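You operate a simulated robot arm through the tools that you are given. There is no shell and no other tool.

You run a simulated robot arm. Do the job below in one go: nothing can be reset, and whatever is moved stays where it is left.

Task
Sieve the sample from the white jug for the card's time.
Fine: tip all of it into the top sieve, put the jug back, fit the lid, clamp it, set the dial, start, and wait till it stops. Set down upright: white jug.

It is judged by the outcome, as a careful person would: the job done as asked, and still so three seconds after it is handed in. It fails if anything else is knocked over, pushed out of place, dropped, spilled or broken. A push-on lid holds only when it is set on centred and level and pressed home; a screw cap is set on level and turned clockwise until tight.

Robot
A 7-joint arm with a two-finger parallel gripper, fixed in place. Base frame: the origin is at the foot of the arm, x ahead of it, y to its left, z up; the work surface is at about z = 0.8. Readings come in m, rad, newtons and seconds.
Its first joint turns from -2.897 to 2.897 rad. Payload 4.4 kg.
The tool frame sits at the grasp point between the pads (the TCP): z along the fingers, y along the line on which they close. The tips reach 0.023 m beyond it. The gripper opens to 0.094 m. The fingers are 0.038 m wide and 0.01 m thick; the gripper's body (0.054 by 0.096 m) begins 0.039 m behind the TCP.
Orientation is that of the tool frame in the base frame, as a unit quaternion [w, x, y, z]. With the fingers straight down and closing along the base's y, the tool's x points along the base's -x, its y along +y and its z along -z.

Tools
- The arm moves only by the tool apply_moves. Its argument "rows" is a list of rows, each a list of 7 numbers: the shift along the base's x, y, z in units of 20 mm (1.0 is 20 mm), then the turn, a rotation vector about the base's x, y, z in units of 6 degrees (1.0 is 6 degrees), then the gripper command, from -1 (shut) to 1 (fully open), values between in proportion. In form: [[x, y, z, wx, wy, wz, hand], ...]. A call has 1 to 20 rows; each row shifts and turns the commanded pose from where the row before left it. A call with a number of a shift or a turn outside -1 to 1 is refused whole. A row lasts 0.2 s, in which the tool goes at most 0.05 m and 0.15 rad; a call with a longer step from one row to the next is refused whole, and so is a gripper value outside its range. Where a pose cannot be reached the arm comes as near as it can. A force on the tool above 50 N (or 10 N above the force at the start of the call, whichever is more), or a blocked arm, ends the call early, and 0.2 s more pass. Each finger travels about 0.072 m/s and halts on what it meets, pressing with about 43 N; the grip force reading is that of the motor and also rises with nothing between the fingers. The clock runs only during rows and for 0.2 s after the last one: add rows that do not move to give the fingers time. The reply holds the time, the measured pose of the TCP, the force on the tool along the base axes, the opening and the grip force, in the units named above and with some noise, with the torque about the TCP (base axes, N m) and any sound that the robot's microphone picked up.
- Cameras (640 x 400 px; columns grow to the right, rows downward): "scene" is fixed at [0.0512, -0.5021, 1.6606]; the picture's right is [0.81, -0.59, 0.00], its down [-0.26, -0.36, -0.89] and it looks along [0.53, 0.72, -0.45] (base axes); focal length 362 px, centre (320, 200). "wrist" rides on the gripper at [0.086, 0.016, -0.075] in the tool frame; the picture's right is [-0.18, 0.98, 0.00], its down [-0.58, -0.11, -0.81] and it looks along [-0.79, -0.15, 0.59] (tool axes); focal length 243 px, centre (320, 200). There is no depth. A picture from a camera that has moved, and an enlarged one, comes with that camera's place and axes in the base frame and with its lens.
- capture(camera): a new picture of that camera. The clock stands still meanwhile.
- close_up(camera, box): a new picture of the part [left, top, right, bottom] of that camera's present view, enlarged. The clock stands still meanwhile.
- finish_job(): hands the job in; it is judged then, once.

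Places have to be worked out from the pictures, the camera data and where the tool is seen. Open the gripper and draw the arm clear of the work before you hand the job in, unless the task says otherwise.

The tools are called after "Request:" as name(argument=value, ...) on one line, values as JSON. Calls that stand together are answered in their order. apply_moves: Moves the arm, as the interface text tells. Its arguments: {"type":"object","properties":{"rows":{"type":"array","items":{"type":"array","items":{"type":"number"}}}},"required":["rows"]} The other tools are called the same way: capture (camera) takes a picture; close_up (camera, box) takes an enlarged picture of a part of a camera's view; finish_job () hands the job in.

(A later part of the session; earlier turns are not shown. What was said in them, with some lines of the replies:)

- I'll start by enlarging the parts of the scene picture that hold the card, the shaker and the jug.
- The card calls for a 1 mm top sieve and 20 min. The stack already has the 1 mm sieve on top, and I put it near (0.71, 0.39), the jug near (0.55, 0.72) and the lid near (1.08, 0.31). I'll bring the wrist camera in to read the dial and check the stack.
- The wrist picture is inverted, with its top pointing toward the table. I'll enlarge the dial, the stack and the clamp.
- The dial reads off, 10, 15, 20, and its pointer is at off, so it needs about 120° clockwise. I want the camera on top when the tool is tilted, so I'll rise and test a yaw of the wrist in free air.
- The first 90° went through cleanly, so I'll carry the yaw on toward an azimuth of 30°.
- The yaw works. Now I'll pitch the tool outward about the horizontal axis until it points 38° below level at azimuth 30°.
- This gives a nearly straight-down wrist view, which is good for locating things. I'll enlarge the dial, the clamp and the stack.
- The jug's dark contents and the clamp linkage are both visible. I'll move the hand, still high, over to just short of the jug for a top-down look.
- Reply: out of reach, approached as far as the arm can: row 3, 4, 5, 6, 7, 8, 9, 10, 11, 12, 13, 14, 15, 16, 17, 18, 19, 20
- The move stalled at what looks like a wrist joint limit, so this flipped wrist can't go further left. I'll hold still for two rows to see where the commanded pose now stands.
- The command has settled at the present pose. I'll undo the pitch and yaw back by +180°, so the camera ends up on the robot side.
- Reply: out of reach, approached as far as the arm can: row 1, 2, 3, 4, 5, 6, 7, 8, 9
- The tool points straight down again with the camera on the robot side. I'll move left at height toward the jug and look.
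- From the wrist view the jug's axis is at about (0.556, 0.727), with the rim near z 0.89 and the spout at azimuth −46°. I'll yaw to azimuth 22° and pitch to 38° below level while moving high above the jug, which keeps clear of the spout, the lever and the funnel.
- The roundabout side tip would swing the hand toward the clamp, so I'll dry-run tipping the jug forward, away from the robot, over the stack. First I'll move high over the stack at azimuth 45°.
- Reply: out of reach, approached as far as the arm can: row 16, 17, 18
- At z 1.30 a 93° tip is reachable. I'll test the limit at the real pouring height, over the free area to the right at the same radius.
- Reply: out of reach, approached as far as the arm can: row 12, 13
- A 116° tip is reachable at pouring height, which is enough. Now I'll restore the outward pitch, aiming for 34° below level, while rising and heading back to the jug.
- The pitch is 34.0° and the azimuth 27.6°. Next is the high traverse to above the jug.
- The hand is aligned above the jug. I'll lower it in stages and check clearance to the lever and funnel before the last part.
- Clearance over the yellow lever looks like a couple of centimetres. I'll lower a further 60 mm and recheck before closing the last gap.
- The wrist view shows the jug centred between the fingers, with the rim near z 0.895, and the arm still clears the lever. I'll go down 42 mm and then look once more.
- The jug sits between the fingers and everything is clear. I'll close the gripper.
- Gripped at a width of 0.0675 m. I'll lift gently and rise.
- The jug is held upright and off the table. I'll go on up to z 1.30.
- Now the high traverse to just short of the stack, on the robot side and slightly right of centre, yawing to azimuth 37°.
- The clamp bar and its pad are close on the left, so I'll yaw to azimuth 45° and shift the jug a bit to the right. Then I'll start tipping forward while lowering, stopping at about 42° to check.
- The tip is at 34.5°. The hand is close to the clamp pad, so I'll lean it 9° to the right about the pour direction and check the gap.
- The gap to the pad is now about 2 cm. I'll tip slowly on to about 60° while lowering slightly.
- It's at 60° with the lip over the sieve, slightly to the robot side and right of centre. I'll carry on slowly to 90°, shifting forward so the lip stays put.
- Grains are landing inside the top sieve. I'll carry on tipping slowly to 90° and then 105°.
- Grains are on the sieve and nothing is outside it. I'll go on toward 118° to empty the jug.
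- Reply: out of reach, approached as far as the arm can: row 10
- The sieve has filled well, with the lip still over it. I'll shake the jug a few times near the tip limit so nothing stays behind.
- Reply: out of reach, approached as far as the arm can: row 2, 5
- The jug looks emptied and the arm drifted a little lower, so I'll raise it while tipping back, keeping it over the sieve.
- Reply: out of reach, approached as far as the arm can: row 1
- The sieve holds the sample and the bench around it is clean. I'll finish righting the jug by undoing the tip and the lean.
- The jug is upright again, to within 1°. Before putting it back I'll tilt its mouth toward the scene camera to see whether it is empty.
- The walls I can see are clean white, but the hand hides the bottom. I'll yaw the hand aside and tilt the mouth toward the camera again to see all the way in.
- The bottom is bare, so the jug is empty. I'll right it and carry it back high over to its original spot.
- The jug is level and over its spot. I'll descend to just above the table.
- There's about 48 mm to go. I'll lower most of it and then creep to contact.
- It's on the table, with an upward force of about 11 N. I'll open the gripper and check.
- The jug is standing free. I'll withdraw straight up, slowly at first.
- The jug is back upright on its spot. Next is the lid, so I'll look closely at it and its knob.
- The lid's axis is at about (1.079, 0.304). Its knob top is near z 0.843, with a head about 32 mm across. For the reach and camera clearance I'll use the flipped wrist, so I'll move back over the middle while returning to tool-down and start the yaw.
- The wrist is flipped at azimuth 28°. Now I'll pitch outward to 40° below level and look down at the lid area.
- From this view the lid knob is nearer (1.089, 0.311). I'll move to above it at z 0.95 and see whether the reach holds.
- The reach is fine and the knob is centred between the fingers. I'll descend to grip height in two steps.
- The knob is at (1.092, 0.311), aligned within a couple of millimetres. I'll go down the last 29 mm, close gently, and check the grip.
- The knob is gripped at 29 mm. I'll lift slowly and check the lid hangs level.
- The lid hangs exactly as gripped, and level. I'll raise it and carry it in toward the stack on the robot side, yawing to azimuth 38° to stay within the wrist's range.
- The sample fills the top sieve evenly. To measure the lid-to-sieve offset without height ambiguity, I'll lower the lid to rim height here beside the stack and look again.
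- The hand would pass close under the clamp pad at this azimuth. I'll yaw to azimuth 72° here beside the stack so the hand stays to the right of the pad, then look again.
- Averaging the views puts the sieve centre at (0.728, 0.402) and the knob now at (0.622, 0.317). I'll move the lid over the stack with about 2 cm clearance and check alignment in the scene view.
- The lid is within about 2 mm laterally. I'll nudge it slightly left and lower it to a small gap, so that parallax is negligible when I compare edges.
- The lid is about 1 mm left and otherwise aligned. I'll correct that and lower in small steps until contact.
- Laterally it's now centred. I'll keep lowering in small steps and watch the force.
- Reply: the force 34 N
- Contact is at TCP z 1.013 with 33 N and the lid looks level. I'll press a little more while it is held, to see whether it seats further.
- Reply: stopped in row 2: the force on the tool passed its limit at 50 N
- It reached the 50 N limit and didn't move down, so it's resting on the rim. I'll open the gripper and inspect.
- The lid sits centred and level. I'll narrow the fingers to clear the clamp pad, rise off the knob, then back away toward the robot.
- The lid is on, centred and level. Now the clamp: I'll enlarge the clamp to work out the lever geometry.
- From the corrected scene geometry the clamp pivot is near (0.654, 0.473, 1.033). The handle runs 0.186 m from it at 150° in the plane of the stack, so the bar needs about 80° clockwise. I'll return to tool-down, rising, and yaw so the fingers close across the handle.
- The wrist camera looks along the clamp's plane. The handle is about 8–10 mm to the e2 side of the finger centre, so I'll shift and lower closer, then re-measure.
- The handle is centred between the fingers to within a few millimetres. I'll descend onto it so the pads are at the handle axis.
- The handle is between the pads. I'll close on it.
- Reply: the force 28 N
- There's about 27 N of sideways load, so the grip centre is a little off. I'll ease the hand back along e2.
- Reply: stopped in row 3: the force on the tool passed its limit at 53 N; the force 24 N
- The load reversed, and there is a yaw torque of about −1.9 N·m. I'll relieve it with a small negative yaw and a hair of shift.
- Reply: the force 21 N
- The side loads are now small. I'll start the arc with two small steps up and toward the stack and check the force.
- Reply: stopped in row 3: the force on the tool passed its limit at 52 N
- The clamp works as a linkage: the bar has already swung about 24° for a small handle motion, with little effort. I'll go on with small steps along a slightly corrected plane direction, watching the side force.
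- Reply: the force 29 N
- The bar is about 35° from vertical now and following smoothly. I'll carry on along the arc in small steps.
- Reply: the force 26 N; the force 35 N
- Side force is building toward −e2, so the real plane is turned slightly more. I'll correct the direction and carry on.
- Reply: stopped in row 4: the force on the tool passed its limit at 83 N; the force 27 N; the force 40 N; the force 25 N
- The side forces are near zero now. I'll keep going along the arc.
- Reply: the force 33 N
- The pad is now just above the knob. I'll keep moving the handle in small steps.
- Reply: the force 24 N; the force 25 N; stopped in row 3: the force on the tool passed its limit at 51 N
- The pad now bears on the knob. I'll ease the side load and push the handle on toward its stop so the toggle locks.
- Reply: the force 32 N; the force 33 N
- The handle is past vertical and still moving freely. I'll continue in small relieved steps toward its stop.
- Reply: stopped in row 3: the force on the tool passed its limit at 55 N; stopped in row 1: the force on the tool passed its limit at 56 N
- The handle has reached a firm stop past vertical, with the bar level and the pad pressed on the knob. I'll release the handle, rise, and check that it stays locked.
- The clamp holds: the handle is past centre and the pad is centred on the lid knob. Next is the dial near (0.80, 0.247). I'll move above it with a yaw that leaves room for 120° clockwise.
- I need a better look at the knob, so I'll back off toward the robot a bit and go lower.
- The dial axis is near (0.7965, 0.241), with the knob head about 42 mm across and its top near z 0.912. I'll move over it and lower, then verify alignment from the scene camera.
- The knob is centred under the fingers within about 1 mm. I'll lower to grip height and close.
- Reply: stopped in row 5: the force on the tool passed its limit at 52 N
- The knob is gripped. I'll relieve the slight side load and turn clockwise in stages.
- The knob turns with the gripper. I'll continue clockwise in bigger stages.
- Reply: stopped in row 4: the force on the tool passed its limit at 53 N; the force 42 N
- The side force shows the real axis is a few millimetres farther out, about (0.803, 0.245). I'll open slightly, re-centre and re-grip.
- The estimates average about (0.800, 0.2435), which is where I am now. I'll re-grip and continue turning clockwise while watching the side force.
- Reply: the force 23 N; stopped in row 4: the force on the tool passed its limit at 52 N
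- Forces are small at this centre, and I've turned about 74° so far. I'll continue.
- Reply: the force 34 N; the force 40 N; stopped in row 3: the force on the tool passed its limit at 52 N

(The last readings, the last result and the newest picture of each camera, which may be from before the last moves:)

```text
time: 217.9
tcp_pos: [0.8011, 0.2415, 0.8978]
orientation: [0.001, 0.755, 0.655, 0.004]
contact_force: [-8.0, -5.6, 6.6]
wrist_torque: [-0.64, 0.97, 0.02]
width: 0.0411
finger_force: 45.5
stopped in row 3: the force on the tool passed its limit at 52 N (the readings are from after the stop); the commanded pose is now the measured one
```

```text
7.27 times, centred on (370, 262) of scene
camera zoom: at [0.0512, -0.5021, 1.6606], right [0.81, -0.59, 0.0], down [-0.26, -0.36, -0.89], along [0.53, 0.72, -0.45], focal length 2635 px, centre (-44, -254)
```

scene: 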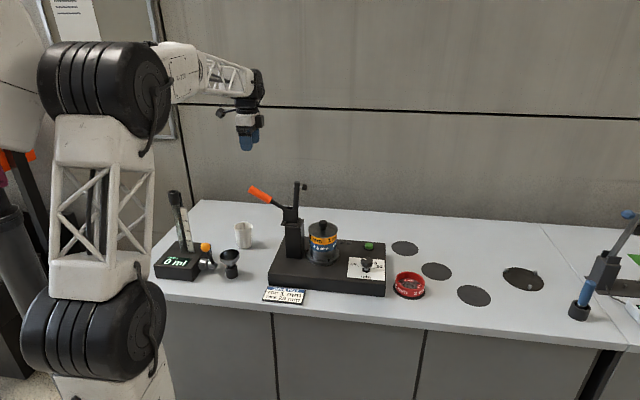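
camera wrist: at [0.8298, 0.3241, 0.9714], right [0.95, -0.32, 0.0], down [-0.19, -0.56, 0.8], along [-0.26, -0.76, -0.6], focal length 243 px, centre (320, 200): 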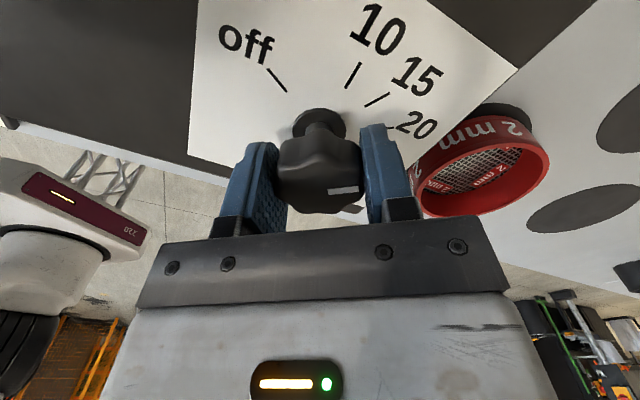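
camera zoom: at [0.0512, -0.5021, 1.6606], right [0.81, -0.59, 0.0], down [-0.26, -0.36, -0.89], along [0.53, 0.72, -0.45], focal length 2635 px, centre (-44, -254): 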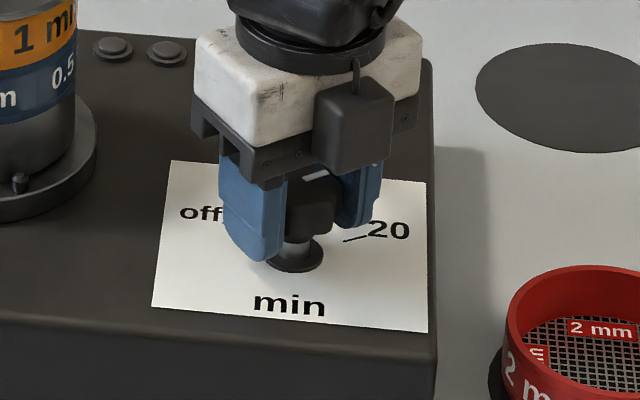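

I've turned about 118°. I'll turn the last 2°, then open, rise and inspect the pointer.

Request:
apply_moves(rows=[[-0.01, 0, 0, 0, 0, -0.35, -1], [0, 0, 0, 0, 0, 0, -1], [0, 0, 0, 0, 0, 0, 0.1], [0, 0, 0, 0, 0, 0, 0.3], [0, 0, 0, 0, 0, 0, 0.3], [0, 0, 0.5, 0, 0, 0, 0.3], [0, 0, 1, 0, 0, 0, 0.3], [0, 0, 1, 0, 0, 0, 0.3], [0, 0, 1, 0, 0, 0, 0.3], [0, 0, 1, 0, 0, 0, 0.3], [0, 0, 1, 0, 0, 0, 0.3], [0, 0, 0, 0, 0, 0, 0.3]])

Request:
close_up(camera="scene", box=[340, 235, 400, 290])

Request:
capture(camera="wrist")

```text
time: 220.5
tcp_pos: [0.8007, 0.2415, 1.0077]
orientation: [0.001, 0.768, 0.64, 0.003]
contact_force: [-0.8, 0.1, 0.5]
wrist_torque: [0.03, -0.04, 0.01]
width: 0.0609
finger_force: 0.0
```

```text
7.27 times, centred on (370, 262) of scene
camera zoom: at [0.0512, -0.5021, 1.6606], right [0.81, -0.59, 0.0], down [-0.26, -0.36, -0.89], along [0.53, 0.72, -0.45], focal length 2635 px, centre (-44, -254)
```

zoom: 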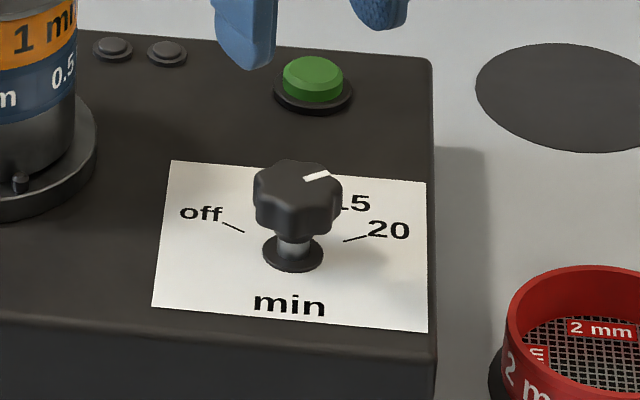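

```text
taken
camera wrist: at [0.8324, 0.323, 1.083], right [0.93, -0.36, 0.0], down [-0.22, -0.56, 0.8], along [-0.28, -0.75, -0.6], focal length 243 px, centre (320, 200)
```

wrist: 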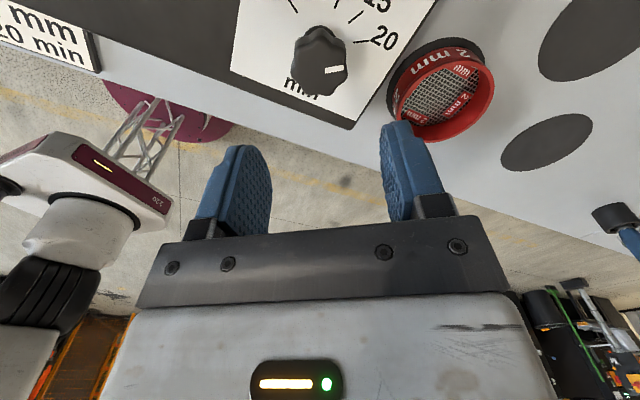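

Request:
close_up(camera="wrist", box=[260, 0, 430, 110])

Request:
close_up(camera="scene", box=[350, 250, 385, 280])

```text
3.64 times, centred on (345, 55) of wrist
camera zoom: at [0.8324, 0.323, 1.083], right [0.93, -0.36, 0.0], down [-0.22, -0.56, 0.8], along [-0.28, -0.75, -0.6], focal length 882 px, centre (229, 727)
```

zoom: 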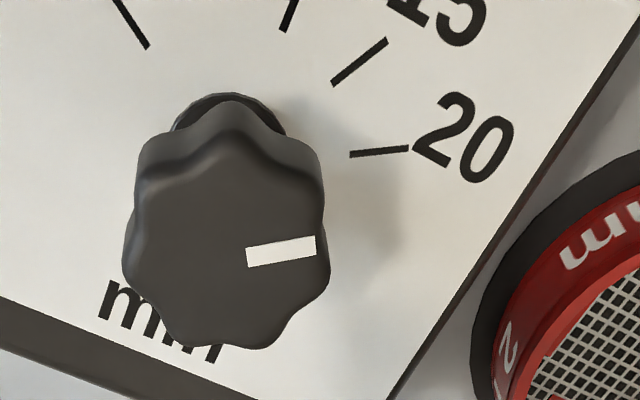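

```text
13.33 times, centred on (368, 265) of scene
camera zoom: at [0.0512, -0.5021, 1.6606], right [0.81, -0.59, 0.0], down [-0.26, -0.36, -0.89], along [0.53, 0.72, -0.45], focal length 4831 px, centre (-313, -667)
```

zoom: 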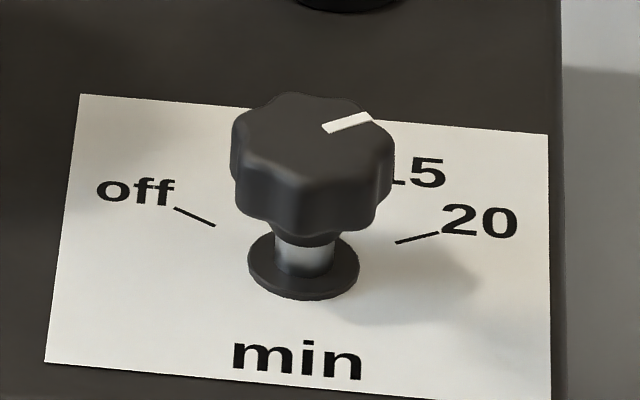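

Both views put the pointer about 3° short of the 20 tick. I'll go back down on the knob and nudge it 3° further clockwise.

Request:
apply_moves(rows=[[0, 0, -1, 0, 0, 0, 0.3], [0, 0, -1, 0, 0, 0, 0.3], [0, 0, -1, 0, 0, 0, 0.3], [0, 0, -1, 0, 0, 0, 0.3], [0, 0, -1, 0, 0, 0, 0.3], [0, 0, -0.5, 0, 0, 0, 0.3], [0, 0, 0, 0, 0, 0, 0], [0, 0, 0, 0, 0, 0, -1], [0, 0, 0, 0, 0, 0, -1], [0, 0, 0, 0, 0, 0, -1]])

Request:
apply_moves(rows=[[0, 0, 0, 0, 0, -0.25, -1], [0, 0, 0, 0, 0, -0.25, -1], [0, 0, 0, 0, 0, 0, -1]])

```text
time: 222.7
tcp_pos: [0.8015, 0.2414, 0.899]
orientation: [0.001, 0.768, 0.641, 0.003]
contact_force: [-5.8, 1.0, 3.4]
wrist_torque: [0.18, 0.62, 0.0]
width: 0.0411
finger_force: 44.5
```

```text
time: 223.5
tcp_pos: [0.801, 0.241, 0.8972]
orientation: [0.001, 0.784, 0.62, 0.003]
contact_force: [-37.3, -11.2, 28.7]
wrist_torque: [0.16, 1.08, 0.03]
width: 0.0413
finger_force: 45.1
```

Request:
apply_moves(rows=[[0, 0, 0, 0, 0, 0, 0.1], [0, 0, 0, 0, 0, 0, 0.3], [0, 0, 0, 0, 0, 0, 0.3], [0, 0, 0.5, 0, 0, 0, 0.3], [0, 0, 1, 0, 0, 0, 0.3], [0, 0, 1, 0, 0, 0, 0.3], [0, 0, 1, 0, 0, 0, 0.3], [0, 0, 1, 0, 0, 0, 0.3], [0, 0, 1, 0, 0, 0, 0.3], [0, 0, 0, 0, 0, 0, 0.3]])

Request:
close_up(camera="wrist", box=[260, 0, 430, 110])

Request:
close_up(camera="scene", box=[350, 250, 385, 280])

```text
time: 225.7
tcp_pos: [0.8017, 0.2396, 1.0067]
orientation: [0.001, 0.783, 0.622, 0.003]
contact_force: [-0.7, 0.5, 0.2]
wrist_torque: [0.0, 0.03, -0.01]
width: 0.061
finger_force: 0.0
```

```text
3.64 times, centred on (345, 55) of wrist
camera zoom: at [0.8373, 0.3196, 1.0805], right [0.91, -0.4, 0.0], down [-0.24, -0.54, 0.8], along [-0.32, -0.74, -0.6], focal length 882 px, centre (229, 727)
```

zoom: 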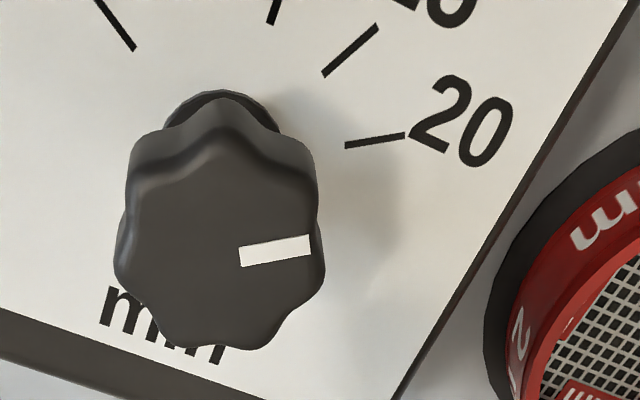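

```text
13.33 times, centred on (368, 265) of scene
camera zoom: at [0.0512, -0.5021, 1.6606], right [0.81, -0.59, 0.0], down [-0.26, -0.36, -0.89], along [0.53, 0.72, -0.45], focal length 4831 px, centre (-313, -667)
```

zoom: 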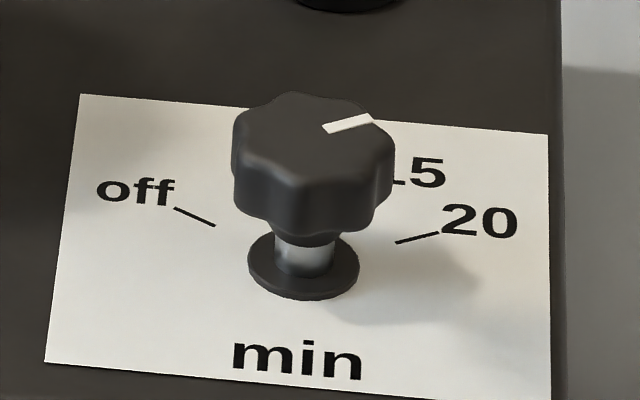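

The pointer now lines up with the 20 tick. Next is the green start button near (0.896, 0.337). I'll close the fingers and move above it.

Request:
apply_moves(rows=[[0.94, 0.97, 0, 0, 0, 0, -1], [0.94, 0.97, 0, 0, 0, 0, -1], [0.94, 0.97, 0, 0, 0, 0, -1], [0.94, 0.97, 0, 0, 0, 0, -1], [0.94, 0.97, 0, 0, 0, 0, -1], [0, 0, -1, 0, 0, 0, -1], [0, 0, -1, 0, 0, 0, -1], [0, 0, 0, 0, 0, 0, -1]])

Request:
close_up(camera="scene", box=[340, 210, 400, 260])

Request:
capture(camera="wrist")

```text
time: 227.5
tcp_pos: [0.8946, 0.3395, 0.9655]
orientation: [0.001, 0.784, 0.621, 0.004]
contact_force: [0.1, -0.2, -0.8]
wrist_torque: [0.01, 0.0, -0.01]
width: 0.0
finger_force: 42.5
```

```text
8.00 times, centred on (370, 235) of scene
camera zoom: at [0.0512, -0.5021, 1.6606], right [0.81, -0.59, 0.0], down [-0.26, -0.36, -0.89], along [0.53, 0.72, -0.45], focal length 2899 px, centre (-80, -80)
```

zoom: 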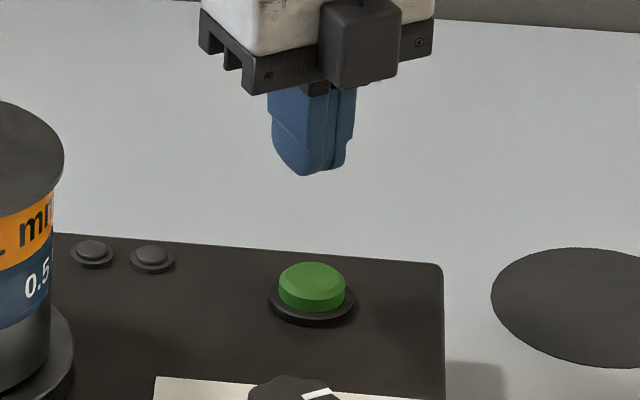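

```text
taken
camera wrist: at [0.9317, 0.4199, 1.04], right [0.91, -0.4, 0.0], down [-0.24, -0.54, 0.8], along [-0.32, -0.74, -0.6], focal length 243 px, centre (320, 200)
```

wrist: 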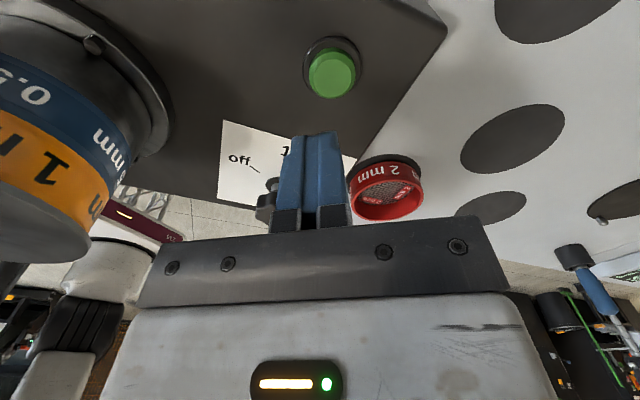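

Combining the views, the button is at about (0.904, 0.343) with its top near z 0.875. I'll shift, descend to just above it, then press gently.

Request:
apply_moves(rows=[[0.5, 0.18, 0, 0, 0, 0, -1], [0, 0, -1, 0, 0, 0, -1], [0, 0, -1, 0, 0, 0, -1], [0, 0, -0.7, 0, 0, 0, -1], [0, 0, 0, 0, 0, 0, -1]])

Request:
close_up(camera="scene", box=[340, 210, 400, 260])

Request:
capture(camera="wrist")

```text
time: 228.7
tcp_pos: [0.9056, 0.3421, 0.911]
orientation: [0.001, 0.784, 0.62, 0.003]
contact_force: [-0.6, -1.0, 1.0]
wrist_torque: [-0.01, 0.01, 0.0]
width: 0.0
finger_force: 42.8
```

```text
8.00 times, centred on (370, 235) of scene
camera zoom: at [0.0512, -0.5021, 1.6606], right [0.81, -0.59, 0.0], down [-0.26, -0.36, -0.89], along [0.53, 0.72, -0.45], focal length 2899 px, centre (-80, -80)
```

zoom: 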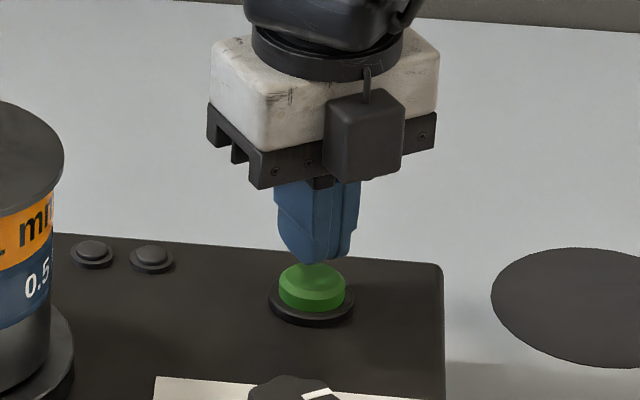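

```text
taken
camera wrist: at [0.9416, 0.4219, 0.9854], right [0.91, -0.4, 0.0], down [-0.24, -0.54, 0.8], along [-0.32, -0.74, -0.6], focal length 243 px, centre (320, 200)
```

wrist: 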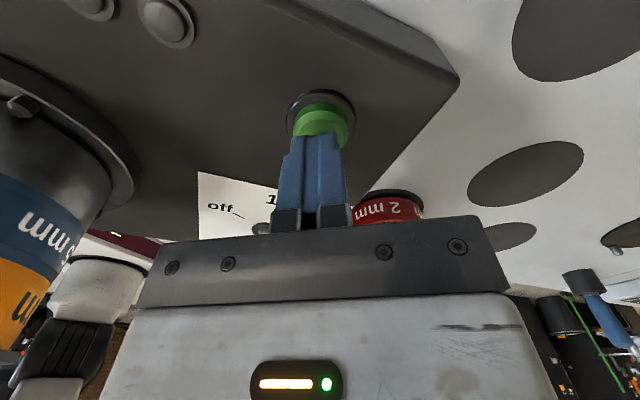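

The fingertips are over the button. I'll press down in small steps until it clicks.

Request:
apply_moves(rows=[[-0.1, 0.08, -0.3, 0, 0, 0, -1], [0, 0, -0.2, 0, 0, 0, -1], [0, 0, -0.15, 0, 0, 0, -1], [0, 0, 0, 0, 0, 0, -1]])

Request:
apply_moves(rows=[[0, 0, -0.1, 0, 0, 0, -1], [0, 0, -0.1, 0, 0, 0, -1], [0, 0, 0, 0, 0, 0, -1]])

```text
time: 229.7
tcp_pos: [0.9036, 0.3428, 0.898]
orientation: [0.001, 0.785, 0.62, 0.003]
contact_force: [0.4, -0.2, -0.1]
wrist_torque: [-0.01, -0.01, 0.02]
width: 0.0002
finger_force: 42.6
```

```text
time: 230.5
tcp_pos: [0.902, 0.3443, 0.8941]
orientation: [0.002, 0.784, 0.621, 0.004]
contact_force: [0.0, 0.4, 2.4]
wrist_torque: [-0.05, 0.01, 0.01]
width: 0.0002
finger_force: 42.2
```

Request:
apply_moves(rows=[[0, 0, -0.1, 0, 0, 0, -1], [0, 0, -0.05, 0, 0, 0, -1], [0, 0, 0, 0, 0, 0, -1]])

Request:
close_up(camera="scene", box=[290, 190, 400, 280])

```text
time: 231.3
tcp_pos: [0.9016, 0.3448, 0.8925]
orientation: [0.0, 0.784, 0.621, 0.003]
contact_force: [1.8, -0.8, 3.8]
wrist_torque: [-0.09, 0.03, 0.02]
width: 0.0002
finger_force: 42.4
heard: click
```

```text
4.44 times, centred on (345, 235) of scene
camera zoom: at [0.0512, -0.5021, 1.6606], right [0.81, -0.59, 0.0], down [-0.26, -0.36, -0.89], along [0.53, 0.72, -0.45], focal length 1610 px, centre (209, 44)
```

zoom: 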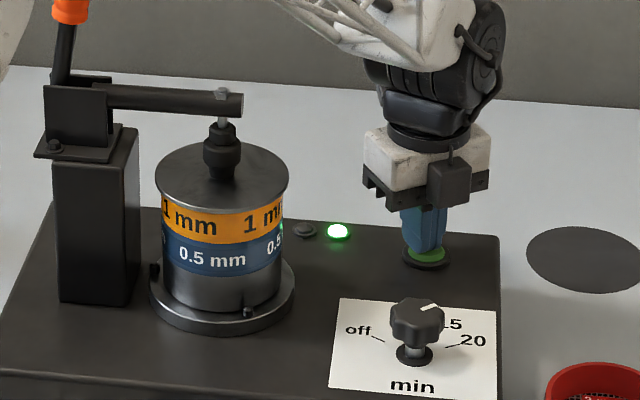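

A click, and the green lamp is on, so the shaker is running. I'll lift off the button and wait, listening.

Request:
apply_moves(rows=[[0, 0, 0.5, 0, 0, 0, -1], [0, 0, 1, 0, 0, 0, -1], [0, 0, 1, 0, 0, 0, -1], [0, 0, 1, 0, 0, 0, -1], [0, 0, 1, 0, 0, 0, -1], [0, 0, 1, 0, 0, 0, -1], [0, 0, 1, 0, 0, 0, -1], [0, 0, 1, 0, 0, 0, -1], [0, 0, 1, 0, 0, 0, -1], [0, 0, 1, 0, 0, 0, -1], [0, 0, 1, 0, 0, 0, -1], [0, 0, 0, 0, 0, 0, -1]])

Request:
close_up(camera="scene", box=[290, 190, 400, 280])

```text
time: 233.9
tcp_pos: [0.9035, 0.345, 1.1032]
orientation: [0.001, 0.784, 0.62, 0.004]
contact_force: [0.0, 0.2, 0.4]
wrist_torque: [-0.01, 0.0, 0.0]
width: 0.0
finger_force: 41.6
```

```text
4.44 times, centred on (345, 235) of scene
camera zoom: at [0.0512, -0.5021, 1.6606], right [0.81, -0.59, 0.0], down [-0.26, -0.36, -0.89], along [0.53, 0.72, -0.45], focal length 1610 px, centre (209, 44)
```

zoom: 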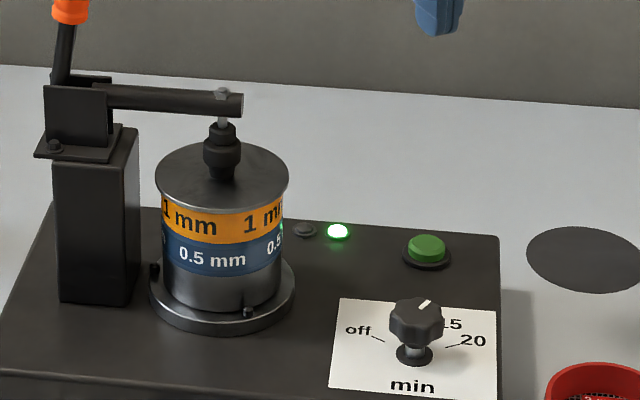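

The lamp is lit and the dial seems to be running down. I'll open the gripper, move to a clear spot and wait.

Request:
apply_moves(rows=[[-1, -0.5, 0.5, 0, 0, 0, 0.5], [-1, -0.5, 0.5, 0, 0, 0, 0.5], [-1, -0.5, 0.5, 0, 0, 0, 0.5], [-1, -0.5, 0.5, 0, 0, 0, 0.5], [-1, -0.5, 0.5, 0, 0, 0, 0.5], [-1, -0.5, 0.5, 0, 0, 0, 0.5], [-1, -0.5, 0.5, 0, 0, 0, 0.5], [-1, -0.5, 0.5, 0, 0, 0, 0.5], [-1, -0.5, 0.5, 0, 0, 0, 0.5], [-1, -0.5, 0.5, 0, 0, 0, 0.5], [0, 0, 0, 0, 0, 0, 0.5], [0, 0, 0, 0, 0, 0, 0.5], [0, 0, 0, 0, 0, 0, 0.5], [0, 0, 0, 0, 0, 0, 0.5], [0, 0, 0, 0, 0, 0, 0.5], [0, 0, 0, 0, 0, 0, 0.5], [0, 0, 0, 0, 0, 0, 0.5], [0, 0, 0, 0, 0, 0, 0.5], [0, 0, 0, 0, 0, 0, 0.5], [0, 0, 0, 0, 0, 0, 0.5]])

Request:
close_up(camera="scene", box=[290, 190, 400, 280])

```text
time: 238.1
tcp_pos: [0.7025, 0.2433, 1.2024]
orientation: [0.0, 0.784, 0.62, 0.003]
contact_force: [-0.4, 0.5, 0.2]
wrist_torque: [-0.02, 0.07, 0.03]
width: 0.0702
finger_force: 0.1
```

```text
4.44 times, centred on (345, 235) of scene
camera zoom: at [0.0512, -0.5021, 1.6606], right [0.81, -0.59, 0.0], down [-0.26, -0.36, -0.89], along [0.53, 0.72, -0.45], focal length 1610 px, centre (209, 44)
```

zoom: 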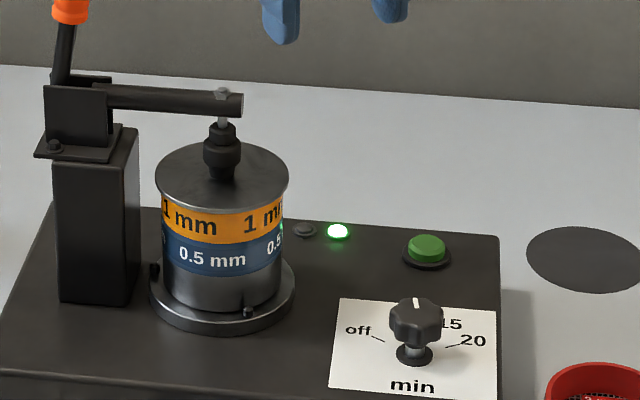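

The timer dial is running back toward off as the shaker works. I'll keep waiting.

Request:
apply_moves(rows=[[0, 0, 0, 0, 0, 0, 0.5], [0, 0, 0, 0, 0, 0, 0.5], [0, 0, 0, 0, 0, 0, 0.5], [0, 0, 0, 0, 0, 0, 0.5], [0, 0, 0, 0, 0, 0, 0.5], [0, 0, 0, 0, 0, 0, 0.5], [0, 0, 0, 0, 0, 0, 0.5], [0, 0, 0, 0, 0, 0, 0.5], [0, 0, 0, 0, 0, 0, 0.5], [0, 0, 0, 0, 0, 0, 0.5], [0, 0, 0, 0, 0, 0, 0.5], [0, 0, 0, 0, 0, 0, 0.5], [0, 0, 0, 0, 0, 0, 0.5], [0, 0, 0, 0, 0, 0, 0.5], [0, 0, 0, 0, 0, 0, 0.5], [0, 0, 0, 0, 0, 0, 0.5], [0, 0, 0, 0, 0, 0, 0.5], [0, 0, 0, 0, 0, 0, 0.5], [0, 0, 0, 0, 0, 0, 0.5], [0, 0, 0, 0, 0, 0, 0.5]])

Request:
apply_moves(rows=[[0, 0, 0, 0, 0, 0, 0.5], [0, 0, 0, 0, 0, 0, 0.5], [0, 0, 0, 0, 0, 0, 0.5], [0, 0, 0, 0, 0, 0, 0.5], [0, 0, 0, 0, 0, 0, 0.5], [0, 0, 0, 0, 0, 0, 0.5], [0, 0, 0, 0, 0, 0, 0.5], [0, 0, 0, 0, 0, 0, 0.5], [0, 0, 0, 0, 0, 0, 0.5], [0, 0, 0, 0, 0, 0, 0.5], [0, 0, 0, 0, 0, 0, 0.5], [0, 0, 0, 0, 0, 0, 0.5], [0, 0, 0, 0, 0, 0, 0.5], [0, 0, 0, 0, 0, 0, 0.5], [0, 0, 0, 0, 0, 0, 0.5], [0, 0, 0, 0, 0, 0, 0.5], [0, 0, 0, 0, 0, 0, 0.5], [0, 0, 0, 0, 0, 0, 0.5], [0, 0, 0, 0, 0, 0, 0.5], [0, 0, 0, 0, 0, 0, 0.5]])

Request:
close_up(camera="scene", box=[290, 190, 400, 280])

```text
time: 242.3
tcp_pos: [0.7029, 0.2428, 1.2012]
orientation: [0.001, 0.784, 0.62, 0.003]
contact_force: [-0.3, 0.3, 0.2]
wrist_torque: [-0.02, -0.01, 0.0]
width: 0.0705
finger_force: 0.1
```

```text
time: 246.5
tcp_pos: [0.7038, 0.2426, 1.2035]
orientation: [0.001, 0.784, 0.621, 0.003]
contact_force: [0.0, -0.1, 0.0]
wrist_torque: [0.0, -0.02, -0.01]
width: 0.0707
finger_force: 0.0
```

```text
4.44 times, centred on (345, 235) of scene
camera zoom: at [0.0512, -0.5021, 1.6606], right [0.81, -0.59, 0.0], down [-0.26, -0.36, -0.89], along [0.53, 0.72, -0.45], focal length 1610 px, centre (209, 44)
```

zoom: 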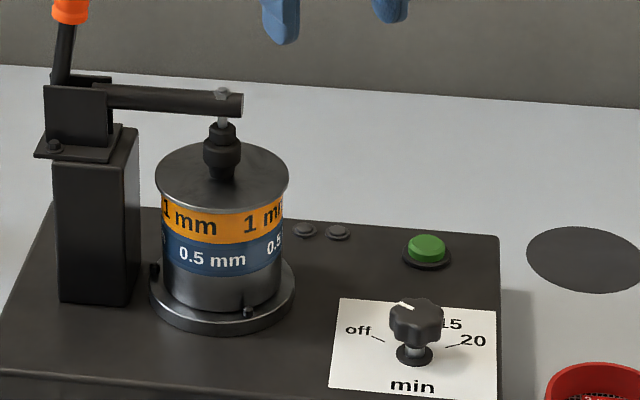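

The lamp is out and the dial is back at off, so the run is finished. I'll draw the arm clear with the gripper open and make a final check.

Request:
apply_moves(rows=[[-0.5, -0.5, 1, 0, 0, 0, 1], [-0.5, -0.5, 1, 0, 0, 0, 1], [-0.5, -0.5, 1, 0, 0, 0, 1], [-0.5, -0.5, 1, 0, 0, 0, 1], [-0.5, -0.5, 1, 0, 0, 0, 1], [-0.5, -0.5, 1, 0, 0, 0, 1], [-0.5, -0.5, 1, 0, 0, 0, 1], [-0.5, -0.5, 1, 0, 0, 0, 1], [0, 0, 0, 0, 0, 0, 1], [0, 0, 0, 0, 0, 0, 1]])

Request:
capture(camera="scene")

Request:
close_up(camera="scene", box=[140, 170, 420, 320])

```text
time: 248.7
tcp_pos: [0.6226, 0.1643, 1.3632]
orientation: [0.001, 0.783, 0.621, 0.003]
contact_force: [0.8, 0.7, 0.1]
wrist_torque: [0.01, -0.02, -0.01]
width: 0.0941
finger_force: 0.0
```

```text
taken
```

scene: 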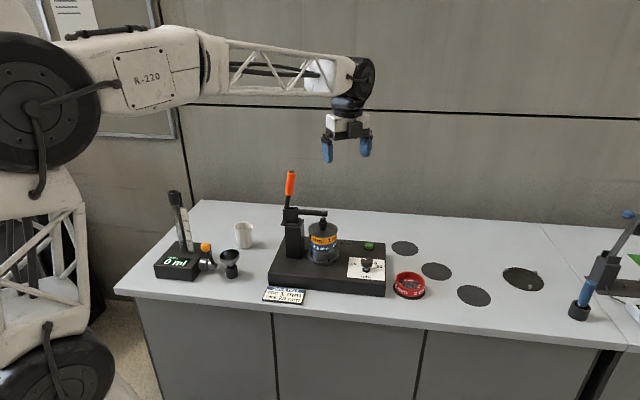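

```text
2.29 times, centred on (280, 245) of scene
camera zoom: at [0.0512, -0.5021, 1.6606], right [0.81, -0.59, 0.0], down [-0.26, -0.36, -0.89], along [0.53, 0.72, -0.45], focal length 828 px, centre (411, 97)
```

zoom: 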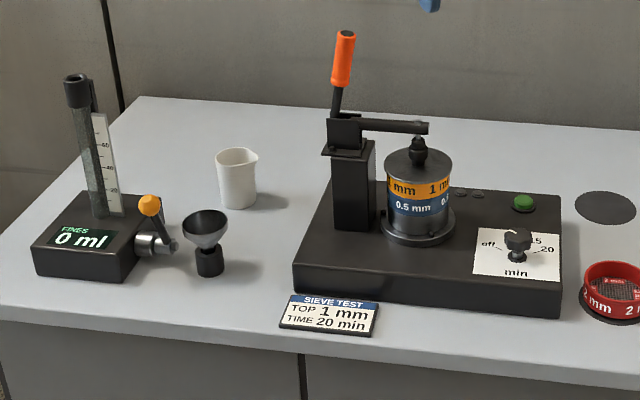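

The jug is upright on its spot and the stack is lidded and clamped. The shaker has stopped with the dial at off, nothing else was disturbed, and the arm is clear with the gripper open. I'm handing in the job.

Request:
finish_job()

```text
The job is handed in.
```

The sample from the white jug has been sieved for the card's 20 minutes, and I've handed the job in.

- **Pouring:** I tipped the jug into the 1 mm top sieve. The bottom of the jug was bare when I checked, and I saw no spilled grains.
- **Jug:** it is back upright on its original spot.
- **Lid and clamp:** the lid sits centred and level on the stack. I pressed it down to the arm's 50 N limit. The clamp handle is locked past centre, with its pad on the lid's knob.
- **Dial and run:** I set the dial to 20 and pressed start. The start button clicked and the lamp lit. The dial then ran back to off and the lamp went out after roughly 15 seconds of simulated time.

The lid is still clamped, since you didn't ask for it to be released. Nothing else looked moved in the final picture, and the arm is clear with the gripper open.
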